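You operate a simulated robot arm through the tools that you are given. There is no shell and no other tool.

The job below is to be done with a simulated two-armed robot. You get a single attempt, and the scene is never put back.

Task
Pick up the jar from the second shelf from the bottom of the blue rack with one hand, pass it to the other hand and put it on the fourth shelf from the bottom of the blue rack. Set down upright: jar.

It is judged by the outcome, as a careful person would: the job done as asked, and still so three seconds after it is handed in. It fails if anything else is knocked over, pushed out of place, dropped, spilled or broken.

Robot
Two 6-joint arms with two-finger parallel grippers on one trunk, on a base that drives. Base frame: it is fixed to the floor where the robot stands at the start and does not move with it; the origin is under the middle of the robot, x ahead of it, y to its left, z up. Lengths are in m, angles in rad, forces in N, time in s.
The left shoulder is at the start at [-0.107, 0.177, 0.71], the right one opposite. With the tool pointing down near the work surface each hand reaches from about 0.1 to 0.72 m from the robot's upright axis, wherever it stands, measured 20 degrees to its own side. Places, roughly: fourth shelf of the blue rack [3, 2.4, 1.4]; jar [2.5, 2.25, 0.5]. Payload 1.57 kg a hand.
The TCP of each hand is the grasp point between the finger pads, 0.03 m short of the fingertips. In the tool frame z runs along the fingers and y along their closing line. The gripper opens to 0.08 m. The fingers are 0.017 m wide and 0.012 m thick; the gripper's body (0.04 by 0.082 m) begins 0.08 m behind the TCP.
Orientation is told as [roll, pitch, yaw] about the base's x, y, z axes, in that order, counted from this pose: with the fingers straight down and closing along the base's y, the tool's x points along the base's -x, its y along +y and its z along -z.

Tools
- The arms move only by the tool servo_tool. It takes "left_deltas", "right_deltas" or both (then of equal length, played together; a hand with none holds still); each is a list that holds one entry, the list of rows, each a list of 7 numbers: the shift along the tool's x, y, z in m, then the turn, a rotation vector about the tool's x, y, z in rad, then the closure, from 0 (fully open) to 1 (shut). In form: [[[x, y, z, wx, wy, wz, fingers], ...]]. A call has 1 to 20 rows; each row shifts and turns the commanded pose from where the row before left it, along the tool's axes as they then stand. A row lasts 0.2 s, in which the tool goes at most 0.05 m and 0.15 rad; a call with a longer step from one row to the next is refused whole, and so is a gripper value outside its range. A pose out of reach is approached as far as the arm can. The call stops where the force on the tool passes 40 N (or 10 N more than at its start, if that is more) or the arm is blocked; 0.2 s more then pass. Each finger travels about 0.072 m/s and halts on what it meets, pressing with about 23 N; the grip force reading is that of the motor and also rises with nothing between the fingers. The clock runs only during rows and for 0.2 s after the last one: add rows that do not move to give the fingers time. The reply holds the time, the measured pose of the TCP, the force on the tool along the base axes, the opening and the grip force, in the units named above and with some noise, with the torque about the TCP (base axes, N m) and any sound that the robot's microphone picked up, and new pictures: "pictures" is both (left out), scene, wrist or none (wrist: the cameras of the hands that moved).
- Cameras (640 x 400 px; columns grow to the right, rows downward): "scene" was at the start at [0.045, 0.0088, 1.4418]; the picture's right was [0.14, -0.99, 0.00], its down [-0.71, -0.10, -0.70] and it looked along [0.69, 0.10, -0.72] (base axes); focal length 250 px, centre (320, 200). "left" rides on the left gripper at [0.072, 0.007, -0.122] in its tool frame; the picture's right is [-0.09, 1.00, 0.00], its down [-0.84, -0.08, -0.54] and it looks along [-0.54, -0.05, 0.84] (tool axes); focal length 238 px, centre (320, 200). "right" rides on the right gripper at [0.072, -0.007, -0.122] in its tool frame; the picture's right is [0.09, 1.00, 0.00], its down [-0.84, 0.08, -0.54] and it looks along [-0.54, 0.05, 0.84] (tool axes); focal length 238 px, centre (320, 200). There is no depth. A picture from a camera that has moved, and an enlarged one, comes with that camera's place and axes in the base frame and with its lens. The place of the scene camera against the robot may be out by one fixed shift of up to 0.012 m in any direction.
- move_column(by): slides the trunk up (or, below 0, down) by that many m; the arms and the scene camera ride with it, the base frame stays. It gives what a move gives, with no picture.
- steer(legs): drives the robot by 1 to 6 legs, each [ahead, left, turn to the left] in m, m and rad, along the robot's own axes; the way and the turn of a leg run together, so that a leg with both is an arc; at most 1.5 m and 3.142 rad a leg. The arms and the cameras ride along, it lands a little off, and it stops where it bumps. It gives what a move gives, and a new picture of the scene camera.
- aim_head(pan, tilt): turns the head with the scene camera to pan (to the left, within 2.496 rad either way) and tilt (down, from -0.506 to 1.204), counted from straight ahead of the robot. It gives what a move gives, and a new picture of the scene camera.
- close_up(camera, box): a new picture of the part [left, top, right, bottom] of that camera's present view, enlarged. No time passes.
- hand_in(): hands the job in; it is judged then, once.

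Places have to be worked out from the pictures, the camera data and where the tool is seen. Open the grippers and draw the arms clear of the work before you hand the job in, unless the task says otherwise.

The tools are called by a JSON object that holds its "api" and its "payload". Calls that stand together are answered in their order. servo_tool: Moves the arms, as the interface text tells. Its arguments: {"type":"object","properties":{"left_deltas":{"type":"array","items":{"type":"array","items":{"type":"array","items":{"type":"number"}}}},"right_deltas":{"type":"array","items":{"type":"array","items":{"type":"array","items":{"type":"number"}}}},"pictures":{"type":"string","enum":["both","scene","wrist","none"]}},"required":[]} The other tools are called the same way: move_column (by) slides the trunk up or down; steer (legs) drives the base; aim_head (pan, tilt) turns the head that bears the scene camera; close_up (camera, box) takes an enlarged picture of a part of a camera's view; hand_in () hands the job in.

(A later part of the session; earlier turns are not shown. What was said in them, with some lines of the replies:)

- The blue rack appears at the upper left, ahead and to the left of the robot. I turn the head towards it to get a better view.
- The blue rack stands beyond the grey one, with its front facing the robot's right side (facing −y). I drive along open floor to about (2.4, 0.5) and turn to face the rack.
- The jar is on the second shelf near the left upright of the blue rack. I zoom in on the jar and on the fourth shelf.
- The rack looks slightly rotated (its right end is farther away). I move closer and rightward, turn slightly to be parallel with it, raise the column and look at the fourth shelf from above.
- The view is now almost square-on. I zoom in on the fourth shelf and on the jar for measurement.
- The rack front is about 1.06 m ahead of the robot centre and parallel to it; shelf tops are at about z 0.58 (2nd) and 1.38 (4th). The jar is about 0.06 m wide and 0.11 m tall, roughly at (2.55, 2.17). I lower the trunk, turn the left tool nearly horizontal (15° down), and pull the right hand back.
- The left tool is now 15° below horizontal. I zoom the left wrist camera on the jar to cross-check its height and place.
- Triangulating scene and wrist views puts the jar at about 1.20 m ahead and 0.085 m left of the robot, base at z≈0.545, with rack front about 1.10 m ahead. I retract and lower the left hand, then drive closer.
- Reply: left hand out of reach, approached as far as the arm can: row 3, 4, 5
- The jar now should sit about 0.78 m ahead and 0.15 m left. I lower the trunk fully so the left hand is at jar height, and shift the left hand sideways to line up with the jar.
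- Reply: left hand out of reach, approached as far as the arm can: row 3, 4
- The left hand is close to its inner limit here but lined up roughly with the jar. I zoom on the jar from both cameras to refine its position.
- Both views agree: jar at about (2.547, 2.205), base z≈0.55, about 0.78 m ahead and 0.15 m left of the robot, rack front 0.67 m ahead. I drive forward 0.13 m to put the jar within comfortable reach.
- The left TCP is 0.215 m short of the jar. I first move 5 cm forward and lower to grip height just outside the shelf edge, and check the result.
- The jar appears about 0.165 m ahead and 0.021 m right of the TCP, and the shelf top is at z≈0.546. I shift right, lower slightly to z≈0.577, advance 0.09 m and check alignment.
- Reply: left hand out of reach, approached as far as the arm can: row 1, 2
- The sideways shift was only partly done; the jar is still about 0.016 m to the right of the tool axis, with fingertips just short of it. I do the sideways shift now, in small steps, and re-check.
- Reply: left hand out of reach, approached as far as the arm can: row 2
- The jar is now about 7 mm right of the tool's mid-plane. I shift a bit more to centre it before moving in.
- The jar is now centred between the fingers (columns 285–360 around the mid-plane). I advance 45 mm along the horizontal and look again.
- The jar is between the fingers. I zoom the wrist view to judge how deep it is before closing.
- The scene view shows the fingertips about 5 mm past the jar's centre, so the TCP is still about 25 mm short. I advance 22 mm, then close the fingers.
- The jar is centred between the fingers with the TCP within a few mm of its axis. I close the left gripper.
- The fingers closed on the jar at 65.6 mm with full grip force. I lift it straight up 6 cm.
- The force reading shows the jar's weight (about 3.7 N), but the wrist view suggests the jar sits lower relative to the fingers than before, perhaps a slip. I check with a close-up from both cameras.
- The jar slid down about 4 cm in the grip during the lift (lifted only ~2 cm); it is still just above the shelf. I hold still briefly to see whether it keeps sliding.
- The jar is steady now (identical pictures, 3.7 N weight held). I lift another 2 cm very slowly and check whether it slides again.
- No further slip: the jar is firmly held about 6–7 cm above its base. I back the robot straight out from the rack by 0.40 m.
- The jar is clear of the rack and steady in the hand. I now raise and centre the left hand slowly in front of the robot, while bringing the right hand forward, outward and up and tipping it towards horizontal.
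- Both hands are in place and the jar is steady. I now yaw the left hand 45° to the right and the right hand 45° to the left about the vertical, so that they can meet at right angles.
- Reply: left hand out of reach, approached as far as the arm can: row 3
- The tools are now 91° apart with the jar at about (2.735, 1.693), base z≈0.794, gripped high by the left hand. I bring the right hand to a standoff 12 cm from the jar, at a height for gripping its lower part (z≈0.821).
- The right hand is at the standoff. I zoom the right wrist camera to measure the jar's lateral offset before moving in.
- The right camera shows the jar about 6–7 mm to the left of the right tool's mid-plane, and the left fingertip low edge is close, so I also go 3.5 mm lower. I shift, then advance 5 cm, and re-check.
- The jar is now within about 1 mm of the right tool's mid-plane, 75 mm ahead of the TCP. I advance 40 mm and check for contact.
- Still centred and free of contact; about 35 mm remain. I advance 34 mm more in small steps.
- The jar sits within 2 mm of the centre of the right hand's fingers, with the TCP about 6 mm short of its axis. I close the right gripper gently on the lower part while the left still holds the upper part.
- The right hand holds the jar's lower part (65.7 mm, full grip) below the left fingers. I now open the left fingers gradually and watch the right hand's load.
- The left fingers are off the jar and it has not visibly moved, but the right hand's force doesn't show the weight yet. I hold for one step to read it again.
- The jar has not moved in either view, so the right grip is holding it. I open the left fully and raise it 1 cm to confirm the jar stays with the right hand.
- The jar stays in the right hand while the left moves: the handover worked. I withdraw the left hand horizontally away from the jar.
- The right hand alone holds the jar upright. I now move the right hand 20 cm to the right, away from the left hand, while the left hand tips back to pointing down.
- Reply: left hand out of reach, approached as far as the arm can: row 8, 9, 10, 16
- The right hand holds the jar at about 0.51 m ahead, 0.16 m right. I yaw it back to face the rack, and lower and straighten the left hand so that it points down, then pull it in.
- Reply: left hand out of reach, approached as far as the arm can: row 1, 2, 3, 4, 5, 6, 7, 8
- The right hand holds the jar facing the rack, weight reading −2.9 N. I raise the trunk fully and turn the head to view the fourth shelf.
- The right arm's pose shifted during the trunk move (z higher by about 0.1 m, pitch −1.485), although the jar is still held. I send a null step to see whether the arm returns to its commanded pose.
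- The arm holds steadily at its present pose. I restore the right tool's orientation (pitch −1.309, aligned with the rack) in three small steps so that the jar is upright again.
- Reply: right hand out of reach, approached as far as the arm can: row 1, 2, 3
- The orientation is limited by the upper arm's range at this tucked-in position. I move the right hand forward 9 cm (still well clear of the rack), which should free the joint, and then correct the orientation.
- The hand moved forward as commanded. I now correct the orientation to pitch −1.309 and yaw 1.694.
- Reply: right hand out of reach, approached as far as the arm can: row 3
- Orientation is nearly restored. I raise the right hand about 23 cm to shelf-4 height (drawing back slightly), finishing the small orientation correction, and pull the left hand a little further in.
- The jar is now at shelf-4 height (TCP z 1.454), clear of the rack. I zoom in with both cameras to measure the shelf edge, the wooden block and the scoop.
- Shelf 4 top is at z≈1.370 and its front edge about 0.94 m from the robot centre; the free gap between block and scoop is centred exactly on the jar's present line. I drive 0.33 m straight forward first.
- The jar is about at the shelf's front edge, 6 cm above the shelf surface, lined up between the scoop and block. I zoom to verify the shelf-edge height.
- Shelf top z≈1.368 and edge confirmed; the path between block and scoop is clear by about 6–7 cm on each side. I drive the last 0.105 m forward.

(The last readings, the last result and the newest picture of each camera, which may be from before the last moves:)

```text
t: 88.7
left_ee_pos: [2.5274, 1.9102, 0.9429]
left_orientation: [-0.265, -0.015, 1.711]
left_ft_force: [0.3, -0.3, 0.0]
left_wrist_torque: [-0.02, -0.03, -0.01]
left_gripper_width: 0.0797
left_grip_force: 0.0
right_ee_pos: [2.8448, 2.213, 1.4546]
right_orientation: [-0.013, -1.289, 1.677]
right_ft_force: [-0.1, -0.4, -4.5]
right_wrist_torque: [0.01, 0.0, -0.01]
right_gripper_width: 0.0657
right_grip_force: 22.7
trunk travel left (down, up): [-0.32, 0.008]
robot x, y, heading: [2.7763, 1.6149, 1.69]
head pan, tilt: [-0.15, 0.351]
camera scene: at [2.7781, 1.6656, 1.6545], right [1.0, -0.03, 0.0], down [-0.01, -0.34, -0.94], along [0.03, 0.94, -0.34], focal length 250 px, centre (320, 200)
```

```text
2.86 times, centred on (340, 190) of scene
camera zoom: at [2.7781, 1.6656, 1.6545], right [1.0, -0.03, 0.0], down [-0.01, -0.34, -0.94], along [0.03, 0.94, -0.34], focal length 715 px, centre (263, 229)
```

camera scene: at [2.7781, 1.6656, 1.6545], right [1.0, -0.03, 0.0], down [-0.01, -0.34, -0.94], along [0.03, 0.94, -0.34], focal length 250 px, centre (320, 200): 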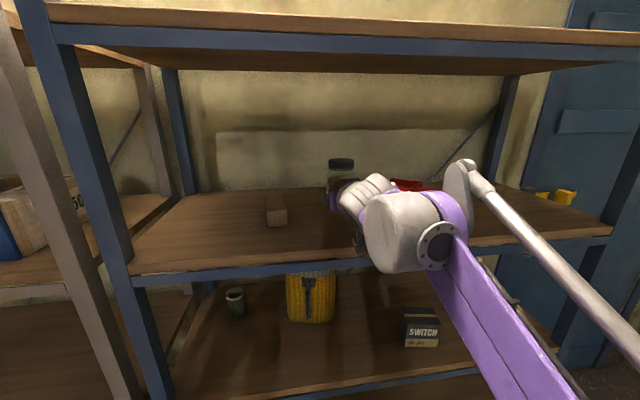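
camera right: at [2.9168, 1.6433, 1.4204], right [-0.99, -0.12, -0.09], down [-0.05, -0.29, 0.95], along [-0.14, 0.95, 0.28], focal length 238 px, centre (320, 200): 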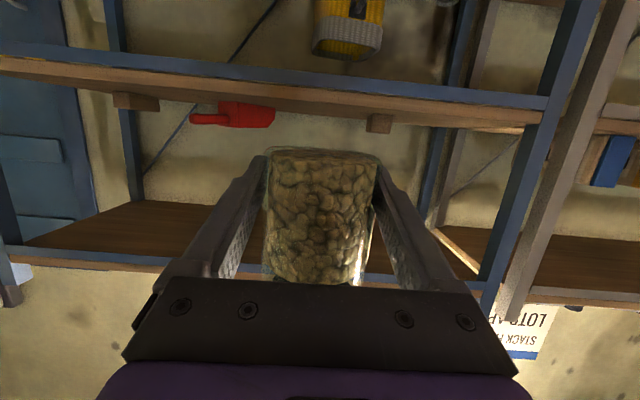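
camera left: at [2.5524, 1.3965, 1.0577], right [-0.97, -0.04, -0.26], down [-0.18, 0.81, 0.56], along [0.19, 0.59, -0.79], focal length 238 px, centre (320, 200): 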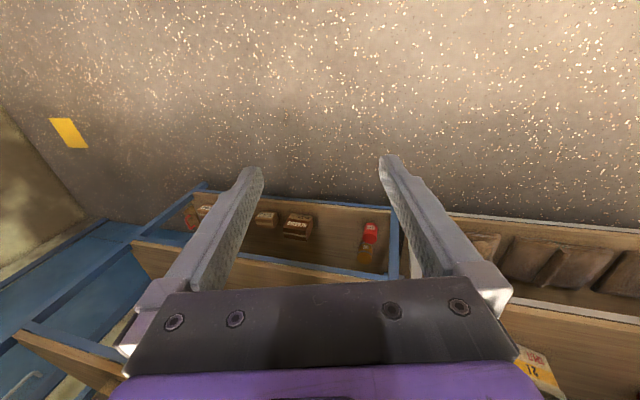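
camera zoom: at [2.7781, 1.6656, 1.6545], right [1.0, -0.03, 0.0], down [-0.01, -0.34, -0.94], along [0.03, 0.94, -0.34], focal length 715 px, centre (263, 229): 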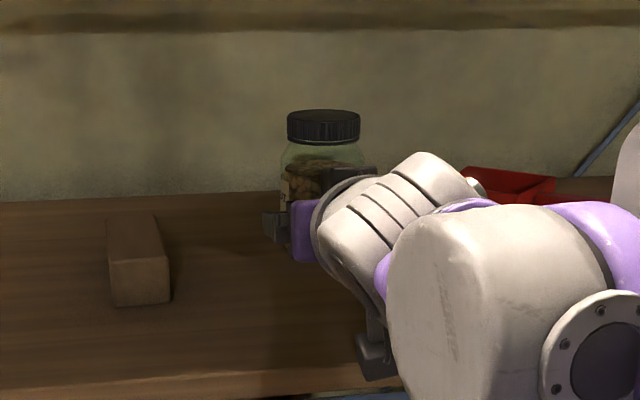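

The jar is over the shelf, about 8 cm behind the edge. I correct the 0.02 rad tilt and lower it 4 cm, moving 12 mm further in.

{"api": "servo_tool", "payload": {"right_deltas": [[[0, 0, 0, 0, -0.02, 0, 1], [0.0089, 0, 0.0055, 0, 0, 0, 1], [0.0089, 0, 0.0055, 0, 0, 0, 1], [0.0089, 0, 0.0055, 0, 0, 0, 1], [0.0089, 0, 0.0055, 0, 0, 0, 1], [0, 0, 0, 0, 0, 0, 1]]], "pictures": "both"}}

{"api": "close_up", "payload": {"camera": "scene", "box": [240, 120, 440, 260]}}

```text
t: 90.1
left_ee_pos: [2.5268, 1.9103, 0.944]
left_orientation: [-0.264, -0.018, 1.711]
left_ft_force: [-0.1, 0.9, 0.3]
left_wrist_torque: [0.0, -0.02, -0.02]
left_gripper_width: 0.0798
left_grip_force: 0.0
right_ee_pos: [2.8439, 2.2263, 1.4142]
right_orientation: [-0.014, -1.304, 1.676]
right_ft_force: [0.1, 0.3, -3.6]
right_wrist_torque: [-0.04, -0.01, -0.01]
right_gripper_width: 0.0655
right_grip_force: 22.7
trunk travel left (down, up): [-0.32, 0.008]
robot x, y, heading: [2.7734, 1.6193, 1.687]
head pan, tilt: [-0.15, 0.351]
camera scene: at [2.778, 1.6665, 1.6547], right [1.0, -0.03, 0.0], down [-0.01, -0.34, -0.94], along [0.03, 0.94, -0.34], focal length 250 px, centre (320, 200)
camera right: at [2.8651, 2.0899, 1.3772], right [-0.99, -0.12, -0.09], down [-0.05, -0.31, 0.95], along [-0.14, 0.94, 0.3], focal length 238 px, centre (320, 200)
```

scene: 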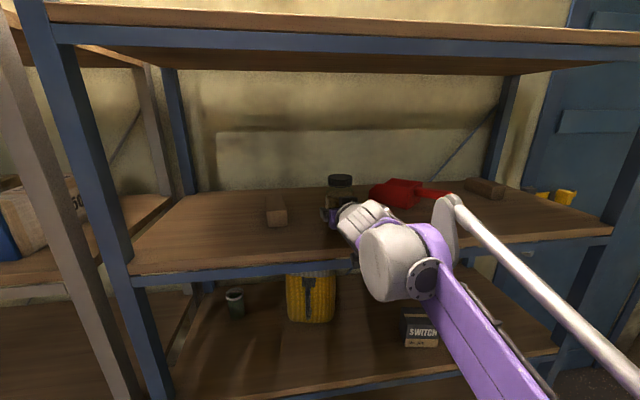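
right: 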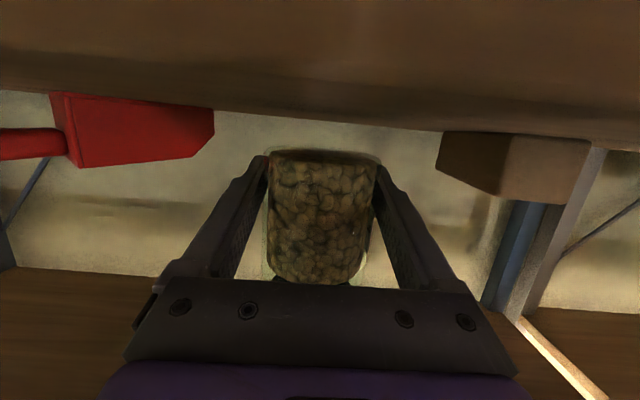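

```text
2.86 times, centred on (340, 190) of scene
camera zoom: at [2.778, 1.6665, 1.6547], right [1.0, -0.03, 0.0], down [-0.01, -0.34, -0.94], along [0.03, 0.94, -0.34], focal length 715 px, centre (263, 229)
```

zoom: 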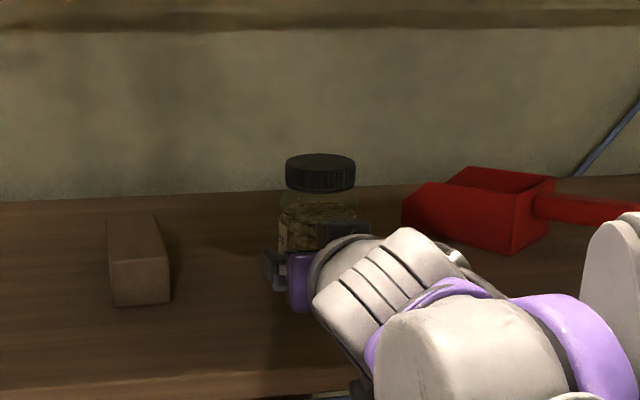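

About 2 cm remains below the jar. I lower 1.6 cm slowly, watching the vertical force.

{"api": "servo_tool", "payload": {"right_deltas": [[[0.0031, 0, 0.00083, 0, 0, 0, 1], [0.0031, 0, 0.00083, 0, 0, 0, 1], [0.0031, 0, 0.00083, 0, 0, 0, 1], [0.0031, 0, 0.00083, 0, 0, 0, 1], [0.0031, 0, 0.00083, 0, 0, 0, 1], [0, 0, 0, 0, 0, 0, 1]]], "pictures": "wrist"}}

{"api": "close_up", "payload": {"camera": "scene", "box": [280, 160, 400, 250]}}

```text
t: 91.5
left_ee_pos: [2.527, 1.9104, 0.9431]
left_orientation: [-0.262, -0.017, 1.71]
left_ft_force: [0.9, -0.7, 0.4]
left_wrist_torque: [0.01, -0.04, -0.01]
left_gripper_width: 0.0801
left_grip_force: 0.2
right_ee_pos: [2.8435, 2.2255, 1.3986]
right_orientation: [-0.014, -1.306, 1.676]
right_ft_force: [-0.1, 0.3, -4.0]
right_wrist_torque: [-0.02, 0.02, -0.02]
right_gripper_width: 0.0654
right_grip_force: 23.4
trunk travel left (down, up): [-0.32, 0.008]
robot x, y, heading: [2.7736, 1.6176, 1.687]
head pan, tilt: [-0.15, 0.351]
camera right: at [2.8644, 2.0893, 1.3615], right [-0.99, -0.12, -0.09], down [-0.05, -0.31, 0.95], along [-0.14, 0.94, 0.3], focal length 238 px, centre (320, 200)
```

right: 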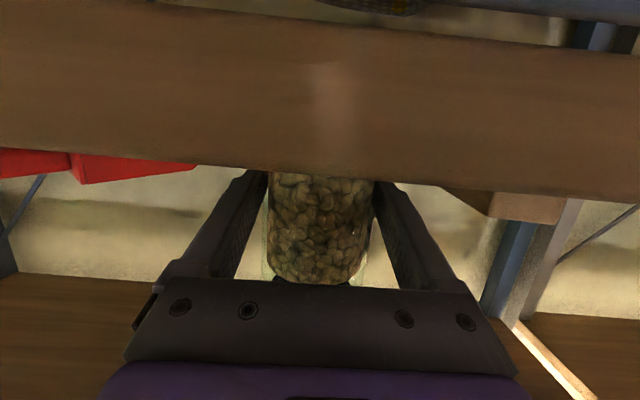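

```text
4.44 times, centred on (340, 205) of scene
camera zoom: at [2.778, 1.6666, 1.6547], right [1.0, -0.03, 0.0], down [-0.01, -0.34, -0.94], along [0.03, 0.94, -0.34], focal length 1112 px, centre (231, 178)
```

zoom: 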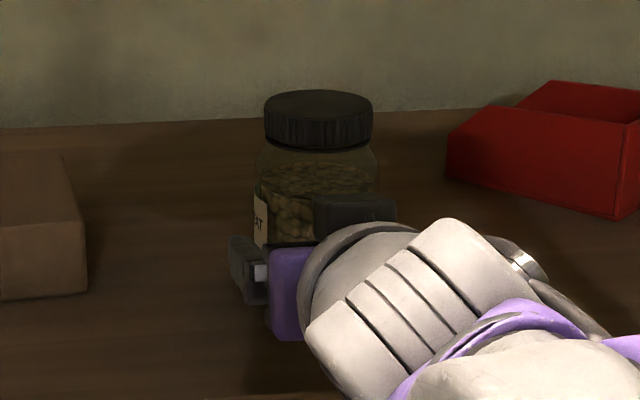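

Still fully hanging (−4 N); roughly 6 mm remain. I lower in 1.5 mm steps.

{"api": "servo_tool", "payload": {"right_deltas": [[[0.00145, 0, 0.00039, 0, 0, 0, 1], [0.00145, 0, 0.00039, 0, 0, 0, 1], [0.00145, 0, 0.00039, 0, 0, 0, 1], [0, 0, 0, 0, 0, 0, 1]]], "pictures": "none"}}

```text
t: 92.5
left_ee_pos: [2.5269, 1.911, 0.9435]
left_orientation: [-0.265, -0.017, 1.712]
left_ft_force: [0.2, -0.3, -1.2]
left_wrist_torque: [0.03, 0.01, -0.01]
left_gripper_width: 0.0797
left_grip_force: 0.1
right_ee_pos: [2.843, 2.225, 1.3942]
right_orientation: [-0.012, -1.309, 1.678]
right_ft_force: [-0.1, 2.0, 3.2]
right_wrist_torque: [0.14, 0.17, -0.05]
right_gripper_width: 0.0657
right_grip_force: 23.2
trunk travel left (down, up): [-0.32, 0.008]
robot x, y, heading: [2.7715, 1.6196, 1.69]
head pan, tilt: [-0.15, 0.351]
```

The vertical force went from −4.0 to +3.2 N, so the jar's base is on the shelf. I check the view before releasing.

{"api": "close_up", "payload": {"camera": "scene", "box": [280, 160, 400, 250]}}

{"api": "close_up", "payload": {"camera": "right", "box": [160, 100, 480, 300]}}

```text
4.44 times, centred on (340, 205) of scene
camera zoom: at [2.7779, 1.6665, 1.6548], right [1.0, -0.03, 0.0], down [-0.01, -0.34, -0.94], along [0.03, 0.94, -0.34], focal length 1112 px, centre (231, 178)
```

zoom: 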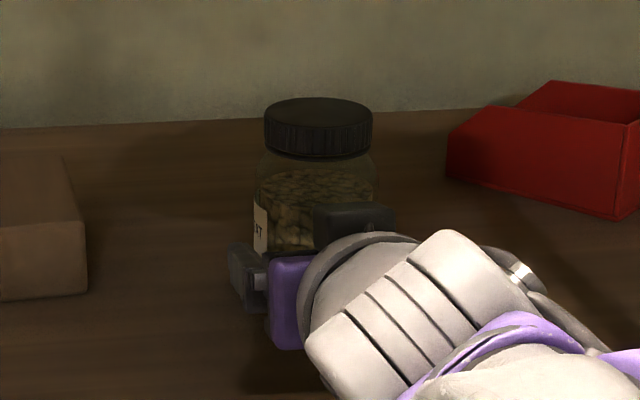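

```text
2.00 times, centred on (320, 200) of right
camera zoom: at [2.8643, 2.0895, 1.3571], right [-0.99, -0.12, -0.09], down [-0.05, -0.31, 0.95], along [-0.14, 0.94, 0.3], focal length 477 px, centre (320, 200)
```

zoom: 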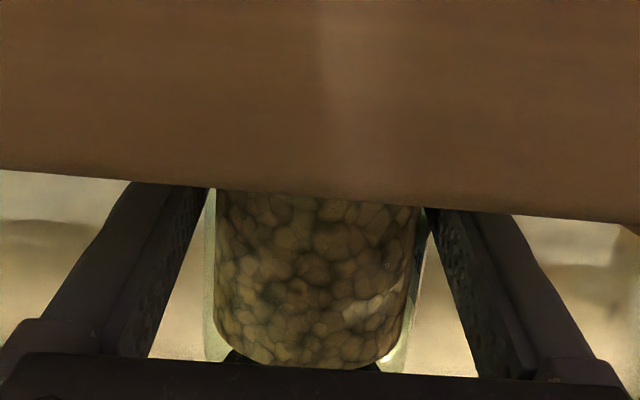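

The jar stands upright on the shelf. I open the right fingers gradually.

{"api": "servo_tool", "payload": {"right_deltas": [[[0, 0, 0, 0, 0, 0, 0.19], [0, 0, 0, 0, 0, 0, 0.16], [0, 0, 0, 0, 0, 0, 0.1], [0, 0, 0, 0, 0, 0, 0.0], [0, 0, 0, 0, 0, 0, 0.0]]], "pictures": "wrist"}}

{"api": "close_up", "payload": {"camera": "scene", "box": [280, 160, 400, 250]}}

```text
t: 93.7
left_ee_pos: [2.5263, 1.9099, 0.9438]
left_orientation: [-0.264, -0.019, 1.709]
left_ft_force: [0.1, -0.6, 0.6]
left_wrist_torque: [0.01, -0.02, 0.01]
left_gripper_width: 0.0797
left_grip_force: 0.1
right_ee_pos: [2.8434, 2.2232, 1.3934]
right_orientation: [-0.014, -1.307, 1.68]
right_ft_force: [0.1, 0.0, 0.3]
right_wrist_torque: [0.01, 0.01, 0.01]
right_gripper_width: 0.08
right_grip_force: 0.1
trunk travel left (down, up): [-0.32, 0.008]
robot x, y, heading: [2.7718, 1.6163, 1.691]
head pan, tilt: [-0.15, 0.351]
camera right: at [2.8644, 2.0892, 1.3569], right [-0.99, -0.12, -0.09], down [-0.05, -0.31, 0.95], along [-0.14, 0.94, 0.3], focal length 238 px, centre (320, 200)
```

right: 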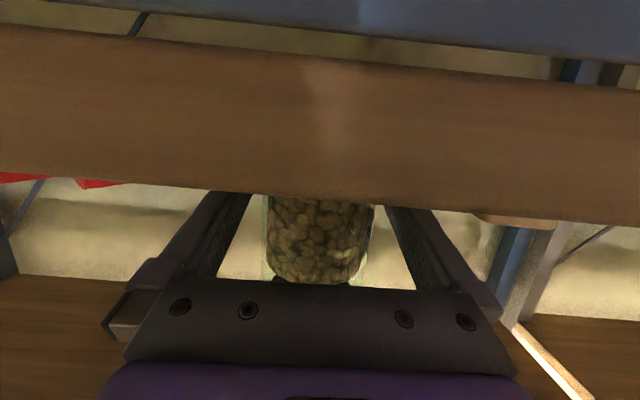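

```text
4.44 times, centred on (340, 205) of scene
camera zoom: at [2.7779, 1.6662, 1.6547], right [1.0, -0.03, 0.0], down [-0.01, -0.34, -0.94], along [0.03, 0.94, -0.34], focal length 1112 px, centre (231, 178)
```

zoom: 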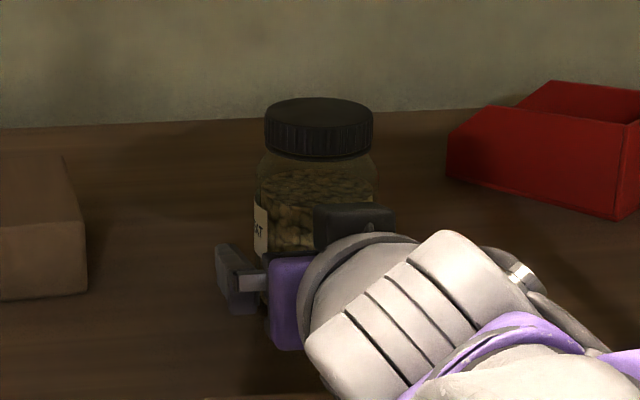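

The jar is released and standing; the fingers have about 7 mm clearance on each side. I back the robot straight out by 0.30 m.

{"api": "steer", "payload": {"legs": [[-0.3, 0.0, 0.0]]}}

{"api": "close_up", "payload": {"camera": "scene", "box": [200, 120, 460, 280]}}

{"api": "close_up", "payload": {"camera": "right", "box": [0, 0, 640, 400]}}

```text
t: 95.7
left_ee_pos: [2.561, 1.6192, 0.9432]
left_orientation: [-0.264, -0.018, 1.708]
left_ft_force: [0.3, -0.1, 0.2]
left_wrist_torque: [0.0, -0.01, -0.01]
left_gripper_width: 0.0801
left_grip_force: 0.1
right_ee_pos: [2.8788, 1.9327, 1.3942]
right_orientation: [-0.015, -1.307, 1.678]
right_ft_force: [-0.3, 0.1, 0.9]
right_wrist_torque: [0.03, 0.0, 0.0]
right_gripper_width: 0.0799
right_grip_force: 0.1
trunk travel left (down, up): [-0.32, 0.008]
robot x, y, heading: [2.8106, 1.3239, 1.686]
head pan, tilt: [-0.15, 0.351]
camera scene: at [2.8127, 1.374, 1.6549], right [1.0, -0.03, 0.0], down [-0.01, -0.34, -0.94], along [0.03, 0.94, -0.34], focal length 250 px, centre (320, 200)
```

scene: 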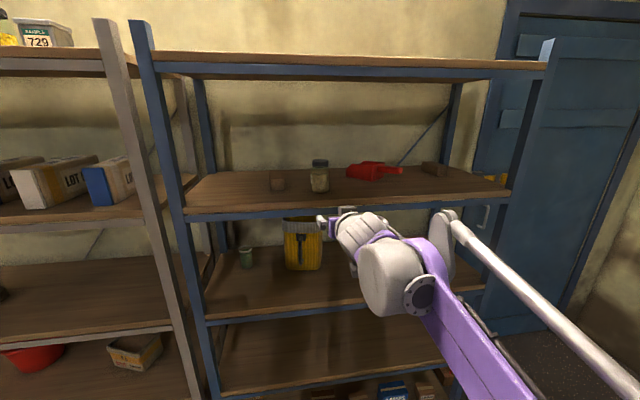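

```text
2.46 times, centred on (330, 200) of scene
camera zoom: at [2.8127, 1.374, 1.6549], right [1.0, -0.03, 0.0], down [-0.01, -0.34, -0.94], along [0.03, 0.94, -0.34], focal length 616 px, centre (295, 200)
```

zoom: 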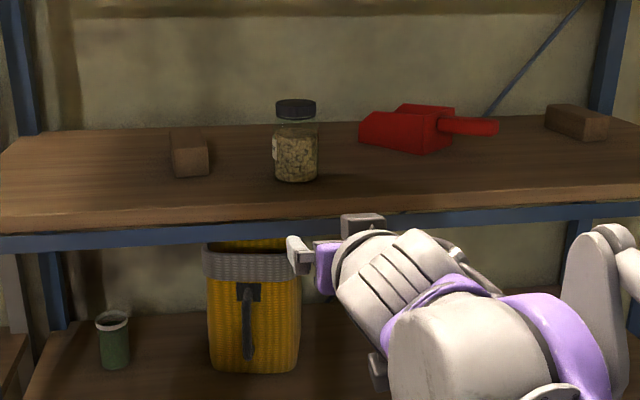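

```text
1.00 times, centred on (320, 200) of right (not enlarged: the box is as wide or as high as the picture)
camera zoom: at [2.8997, 1.7969, 1.3571], right [-0.99, -0.12, -0.09], down [-0.05, -0.31, 0.95], along [-0.14, 0.94, 0.3], focal length 238 px, centre (320, 200)
```

zoom: 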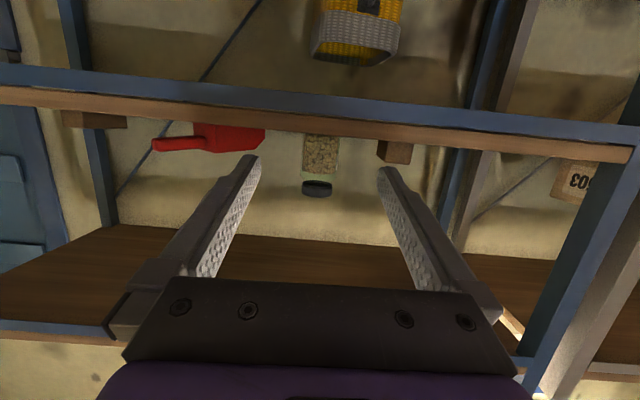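

The jar stands upright on the fourth shelf between the block and scoop, and nothing else has moved. I back off another 0.3 m and take a final look at the whole rack.

{"api": "steer", "payload": {"legs": [[-0.35, 0.0, 0.0]]}}

{"api": "aim_head", "payload": {"pan": 0.1, "tilt": 0.4}}

{"api": "close_up", "payload": {"camera": "scene", "box": [280, 120, 500, 260]}}

```text
t: 98.0
left_ee_pos: [2.6002, 1.2841, 0.9448]
left_orientation: [-0.265, -0.018, 1.707]
left_ft_force: [0.1, -0.2, -1.3]
left_wrist_torque: [-0.01, 0.01, 0.02]
left_gripper_width: 0.0799
left_grip_force: 0.0
right_ee_pos: [2.9186, 1.5972, 1.3947]
right_orientation: [-0.013, -1.306, 1.676]
right_ft_force: [0.2, 0.9, 0.7]
right_wrist_torque: [0.0, 0.03, 0.02]
right_gripper_width: 0.0801
right_grip_force: 0.1
trunk travel left (down, up): [-0.32, 0.008]
robot x, y, heading: [2.8449, 0.9897, 1.687]
head pan, tilt: [-0.15, 0.351]
camera scene: at [2.852, 1.0391, 1.6549], right [1.0, -0.03, 0.0], down [-0.01, -0.34, -0.94], along [0.03, 0.94, -0.34], focal length 250 px, centre (320, 200)
```

scene: 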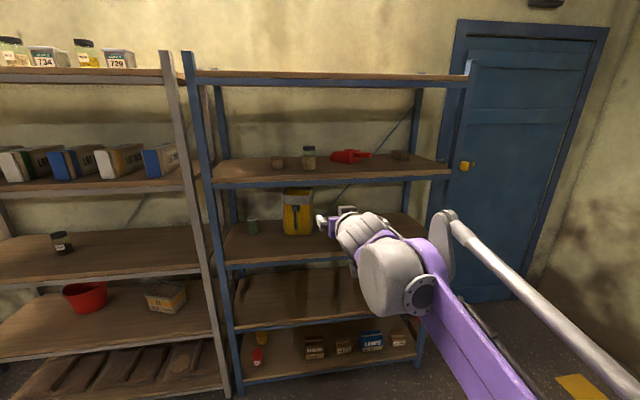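

```text
t: 98.7
left_ee_pos: [2.6019, 1.2826, 0.9427]
left_orientation: [-0.264, -0.016, 1.708]
left_ft_force: [0.5, -0.7, 0.3]
left_wrist_torque: [0.06, 0.01, -0.01]
left_gripper_width: 0.0798
left_grip_force: 0.1
right_ee_pos: [2.9195, 1.5955, 1.3936]
right_orientation: [-0.015, -1.308, 1.674]
right_ft_force: [-0.2, 0.1, 0.3]
right_wrist_torque: [0.01, -0.03, 0.01]
right_gripper_width: 0.0801
right_grip_force: 0.1
trunk travel left (down, up): [-0.32, 0.008]
robot x, y, heading: [2.8423, 0.993, 1.682]
head pan, tilt: [0.099, 0.4]
camera scene: at [2.8292, 1.0358, 1.6502], right [0.98, 0.21, 0.0], down [0.08, -0.38, -0.92], along [-0.2, 0.9, -0.39], focal length 250 px, centre (320, 200)
```

scene: 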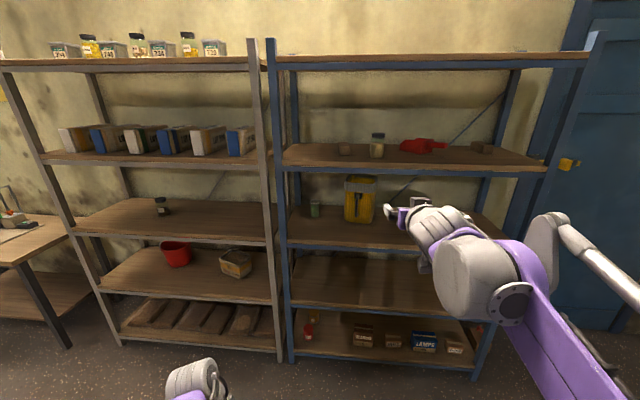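

```text
2.86 times, centred on (390, 190) of scene
camera zoom: at [2.8292, 1.0358, 1.6502], right [0.98, 0.21, 0.0], down [0.08, -0.38, -0.92], along [-0.2, 0.9, -0.39], focal length 715 px, centre (120, 229)
```

zoom: 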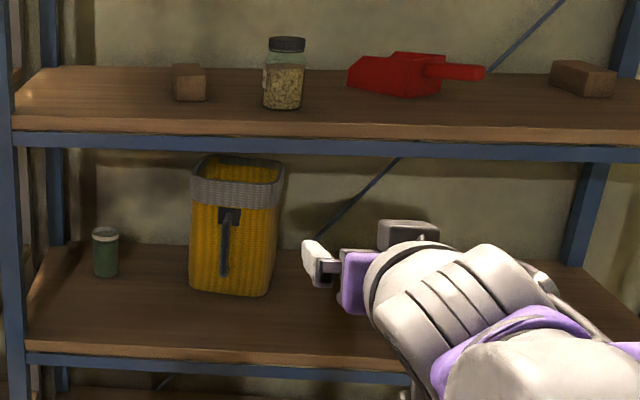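

The jar stands upright on the blue rack's fourth shelf, everything else is in its original place, and both grippers are open and clear of the rack. I hand the job in.

{"api": "hand_in", "payload": {}}

```text
The job is handed in.
```

The jar now stands upright on the fourth shelf of the blue rack, between the wooden block and the red scoop. I have handed the job in, but no verdict came back.

- **Pick:** the left hand took the jar from the second shelf. During the first lift the jar slid down about 3–4 cm in the fingers. It then held steady, so I continued.
- **Pass:** the right hand gripped the lower part of the jar before the left let go, clear of the rack.
- **Arm shift:** the right arm moved out of its set position while I raised the trunk, which tilted the jar slightly. I straightened it before going to the shelf.
- **Place:** I lowered the jar until the force reading showed it resting on the shelf, then released it and backed away.

In the last pictures the jar is upright and nothing else on either rack looks moved. Both grippers are open and clear of the rack.
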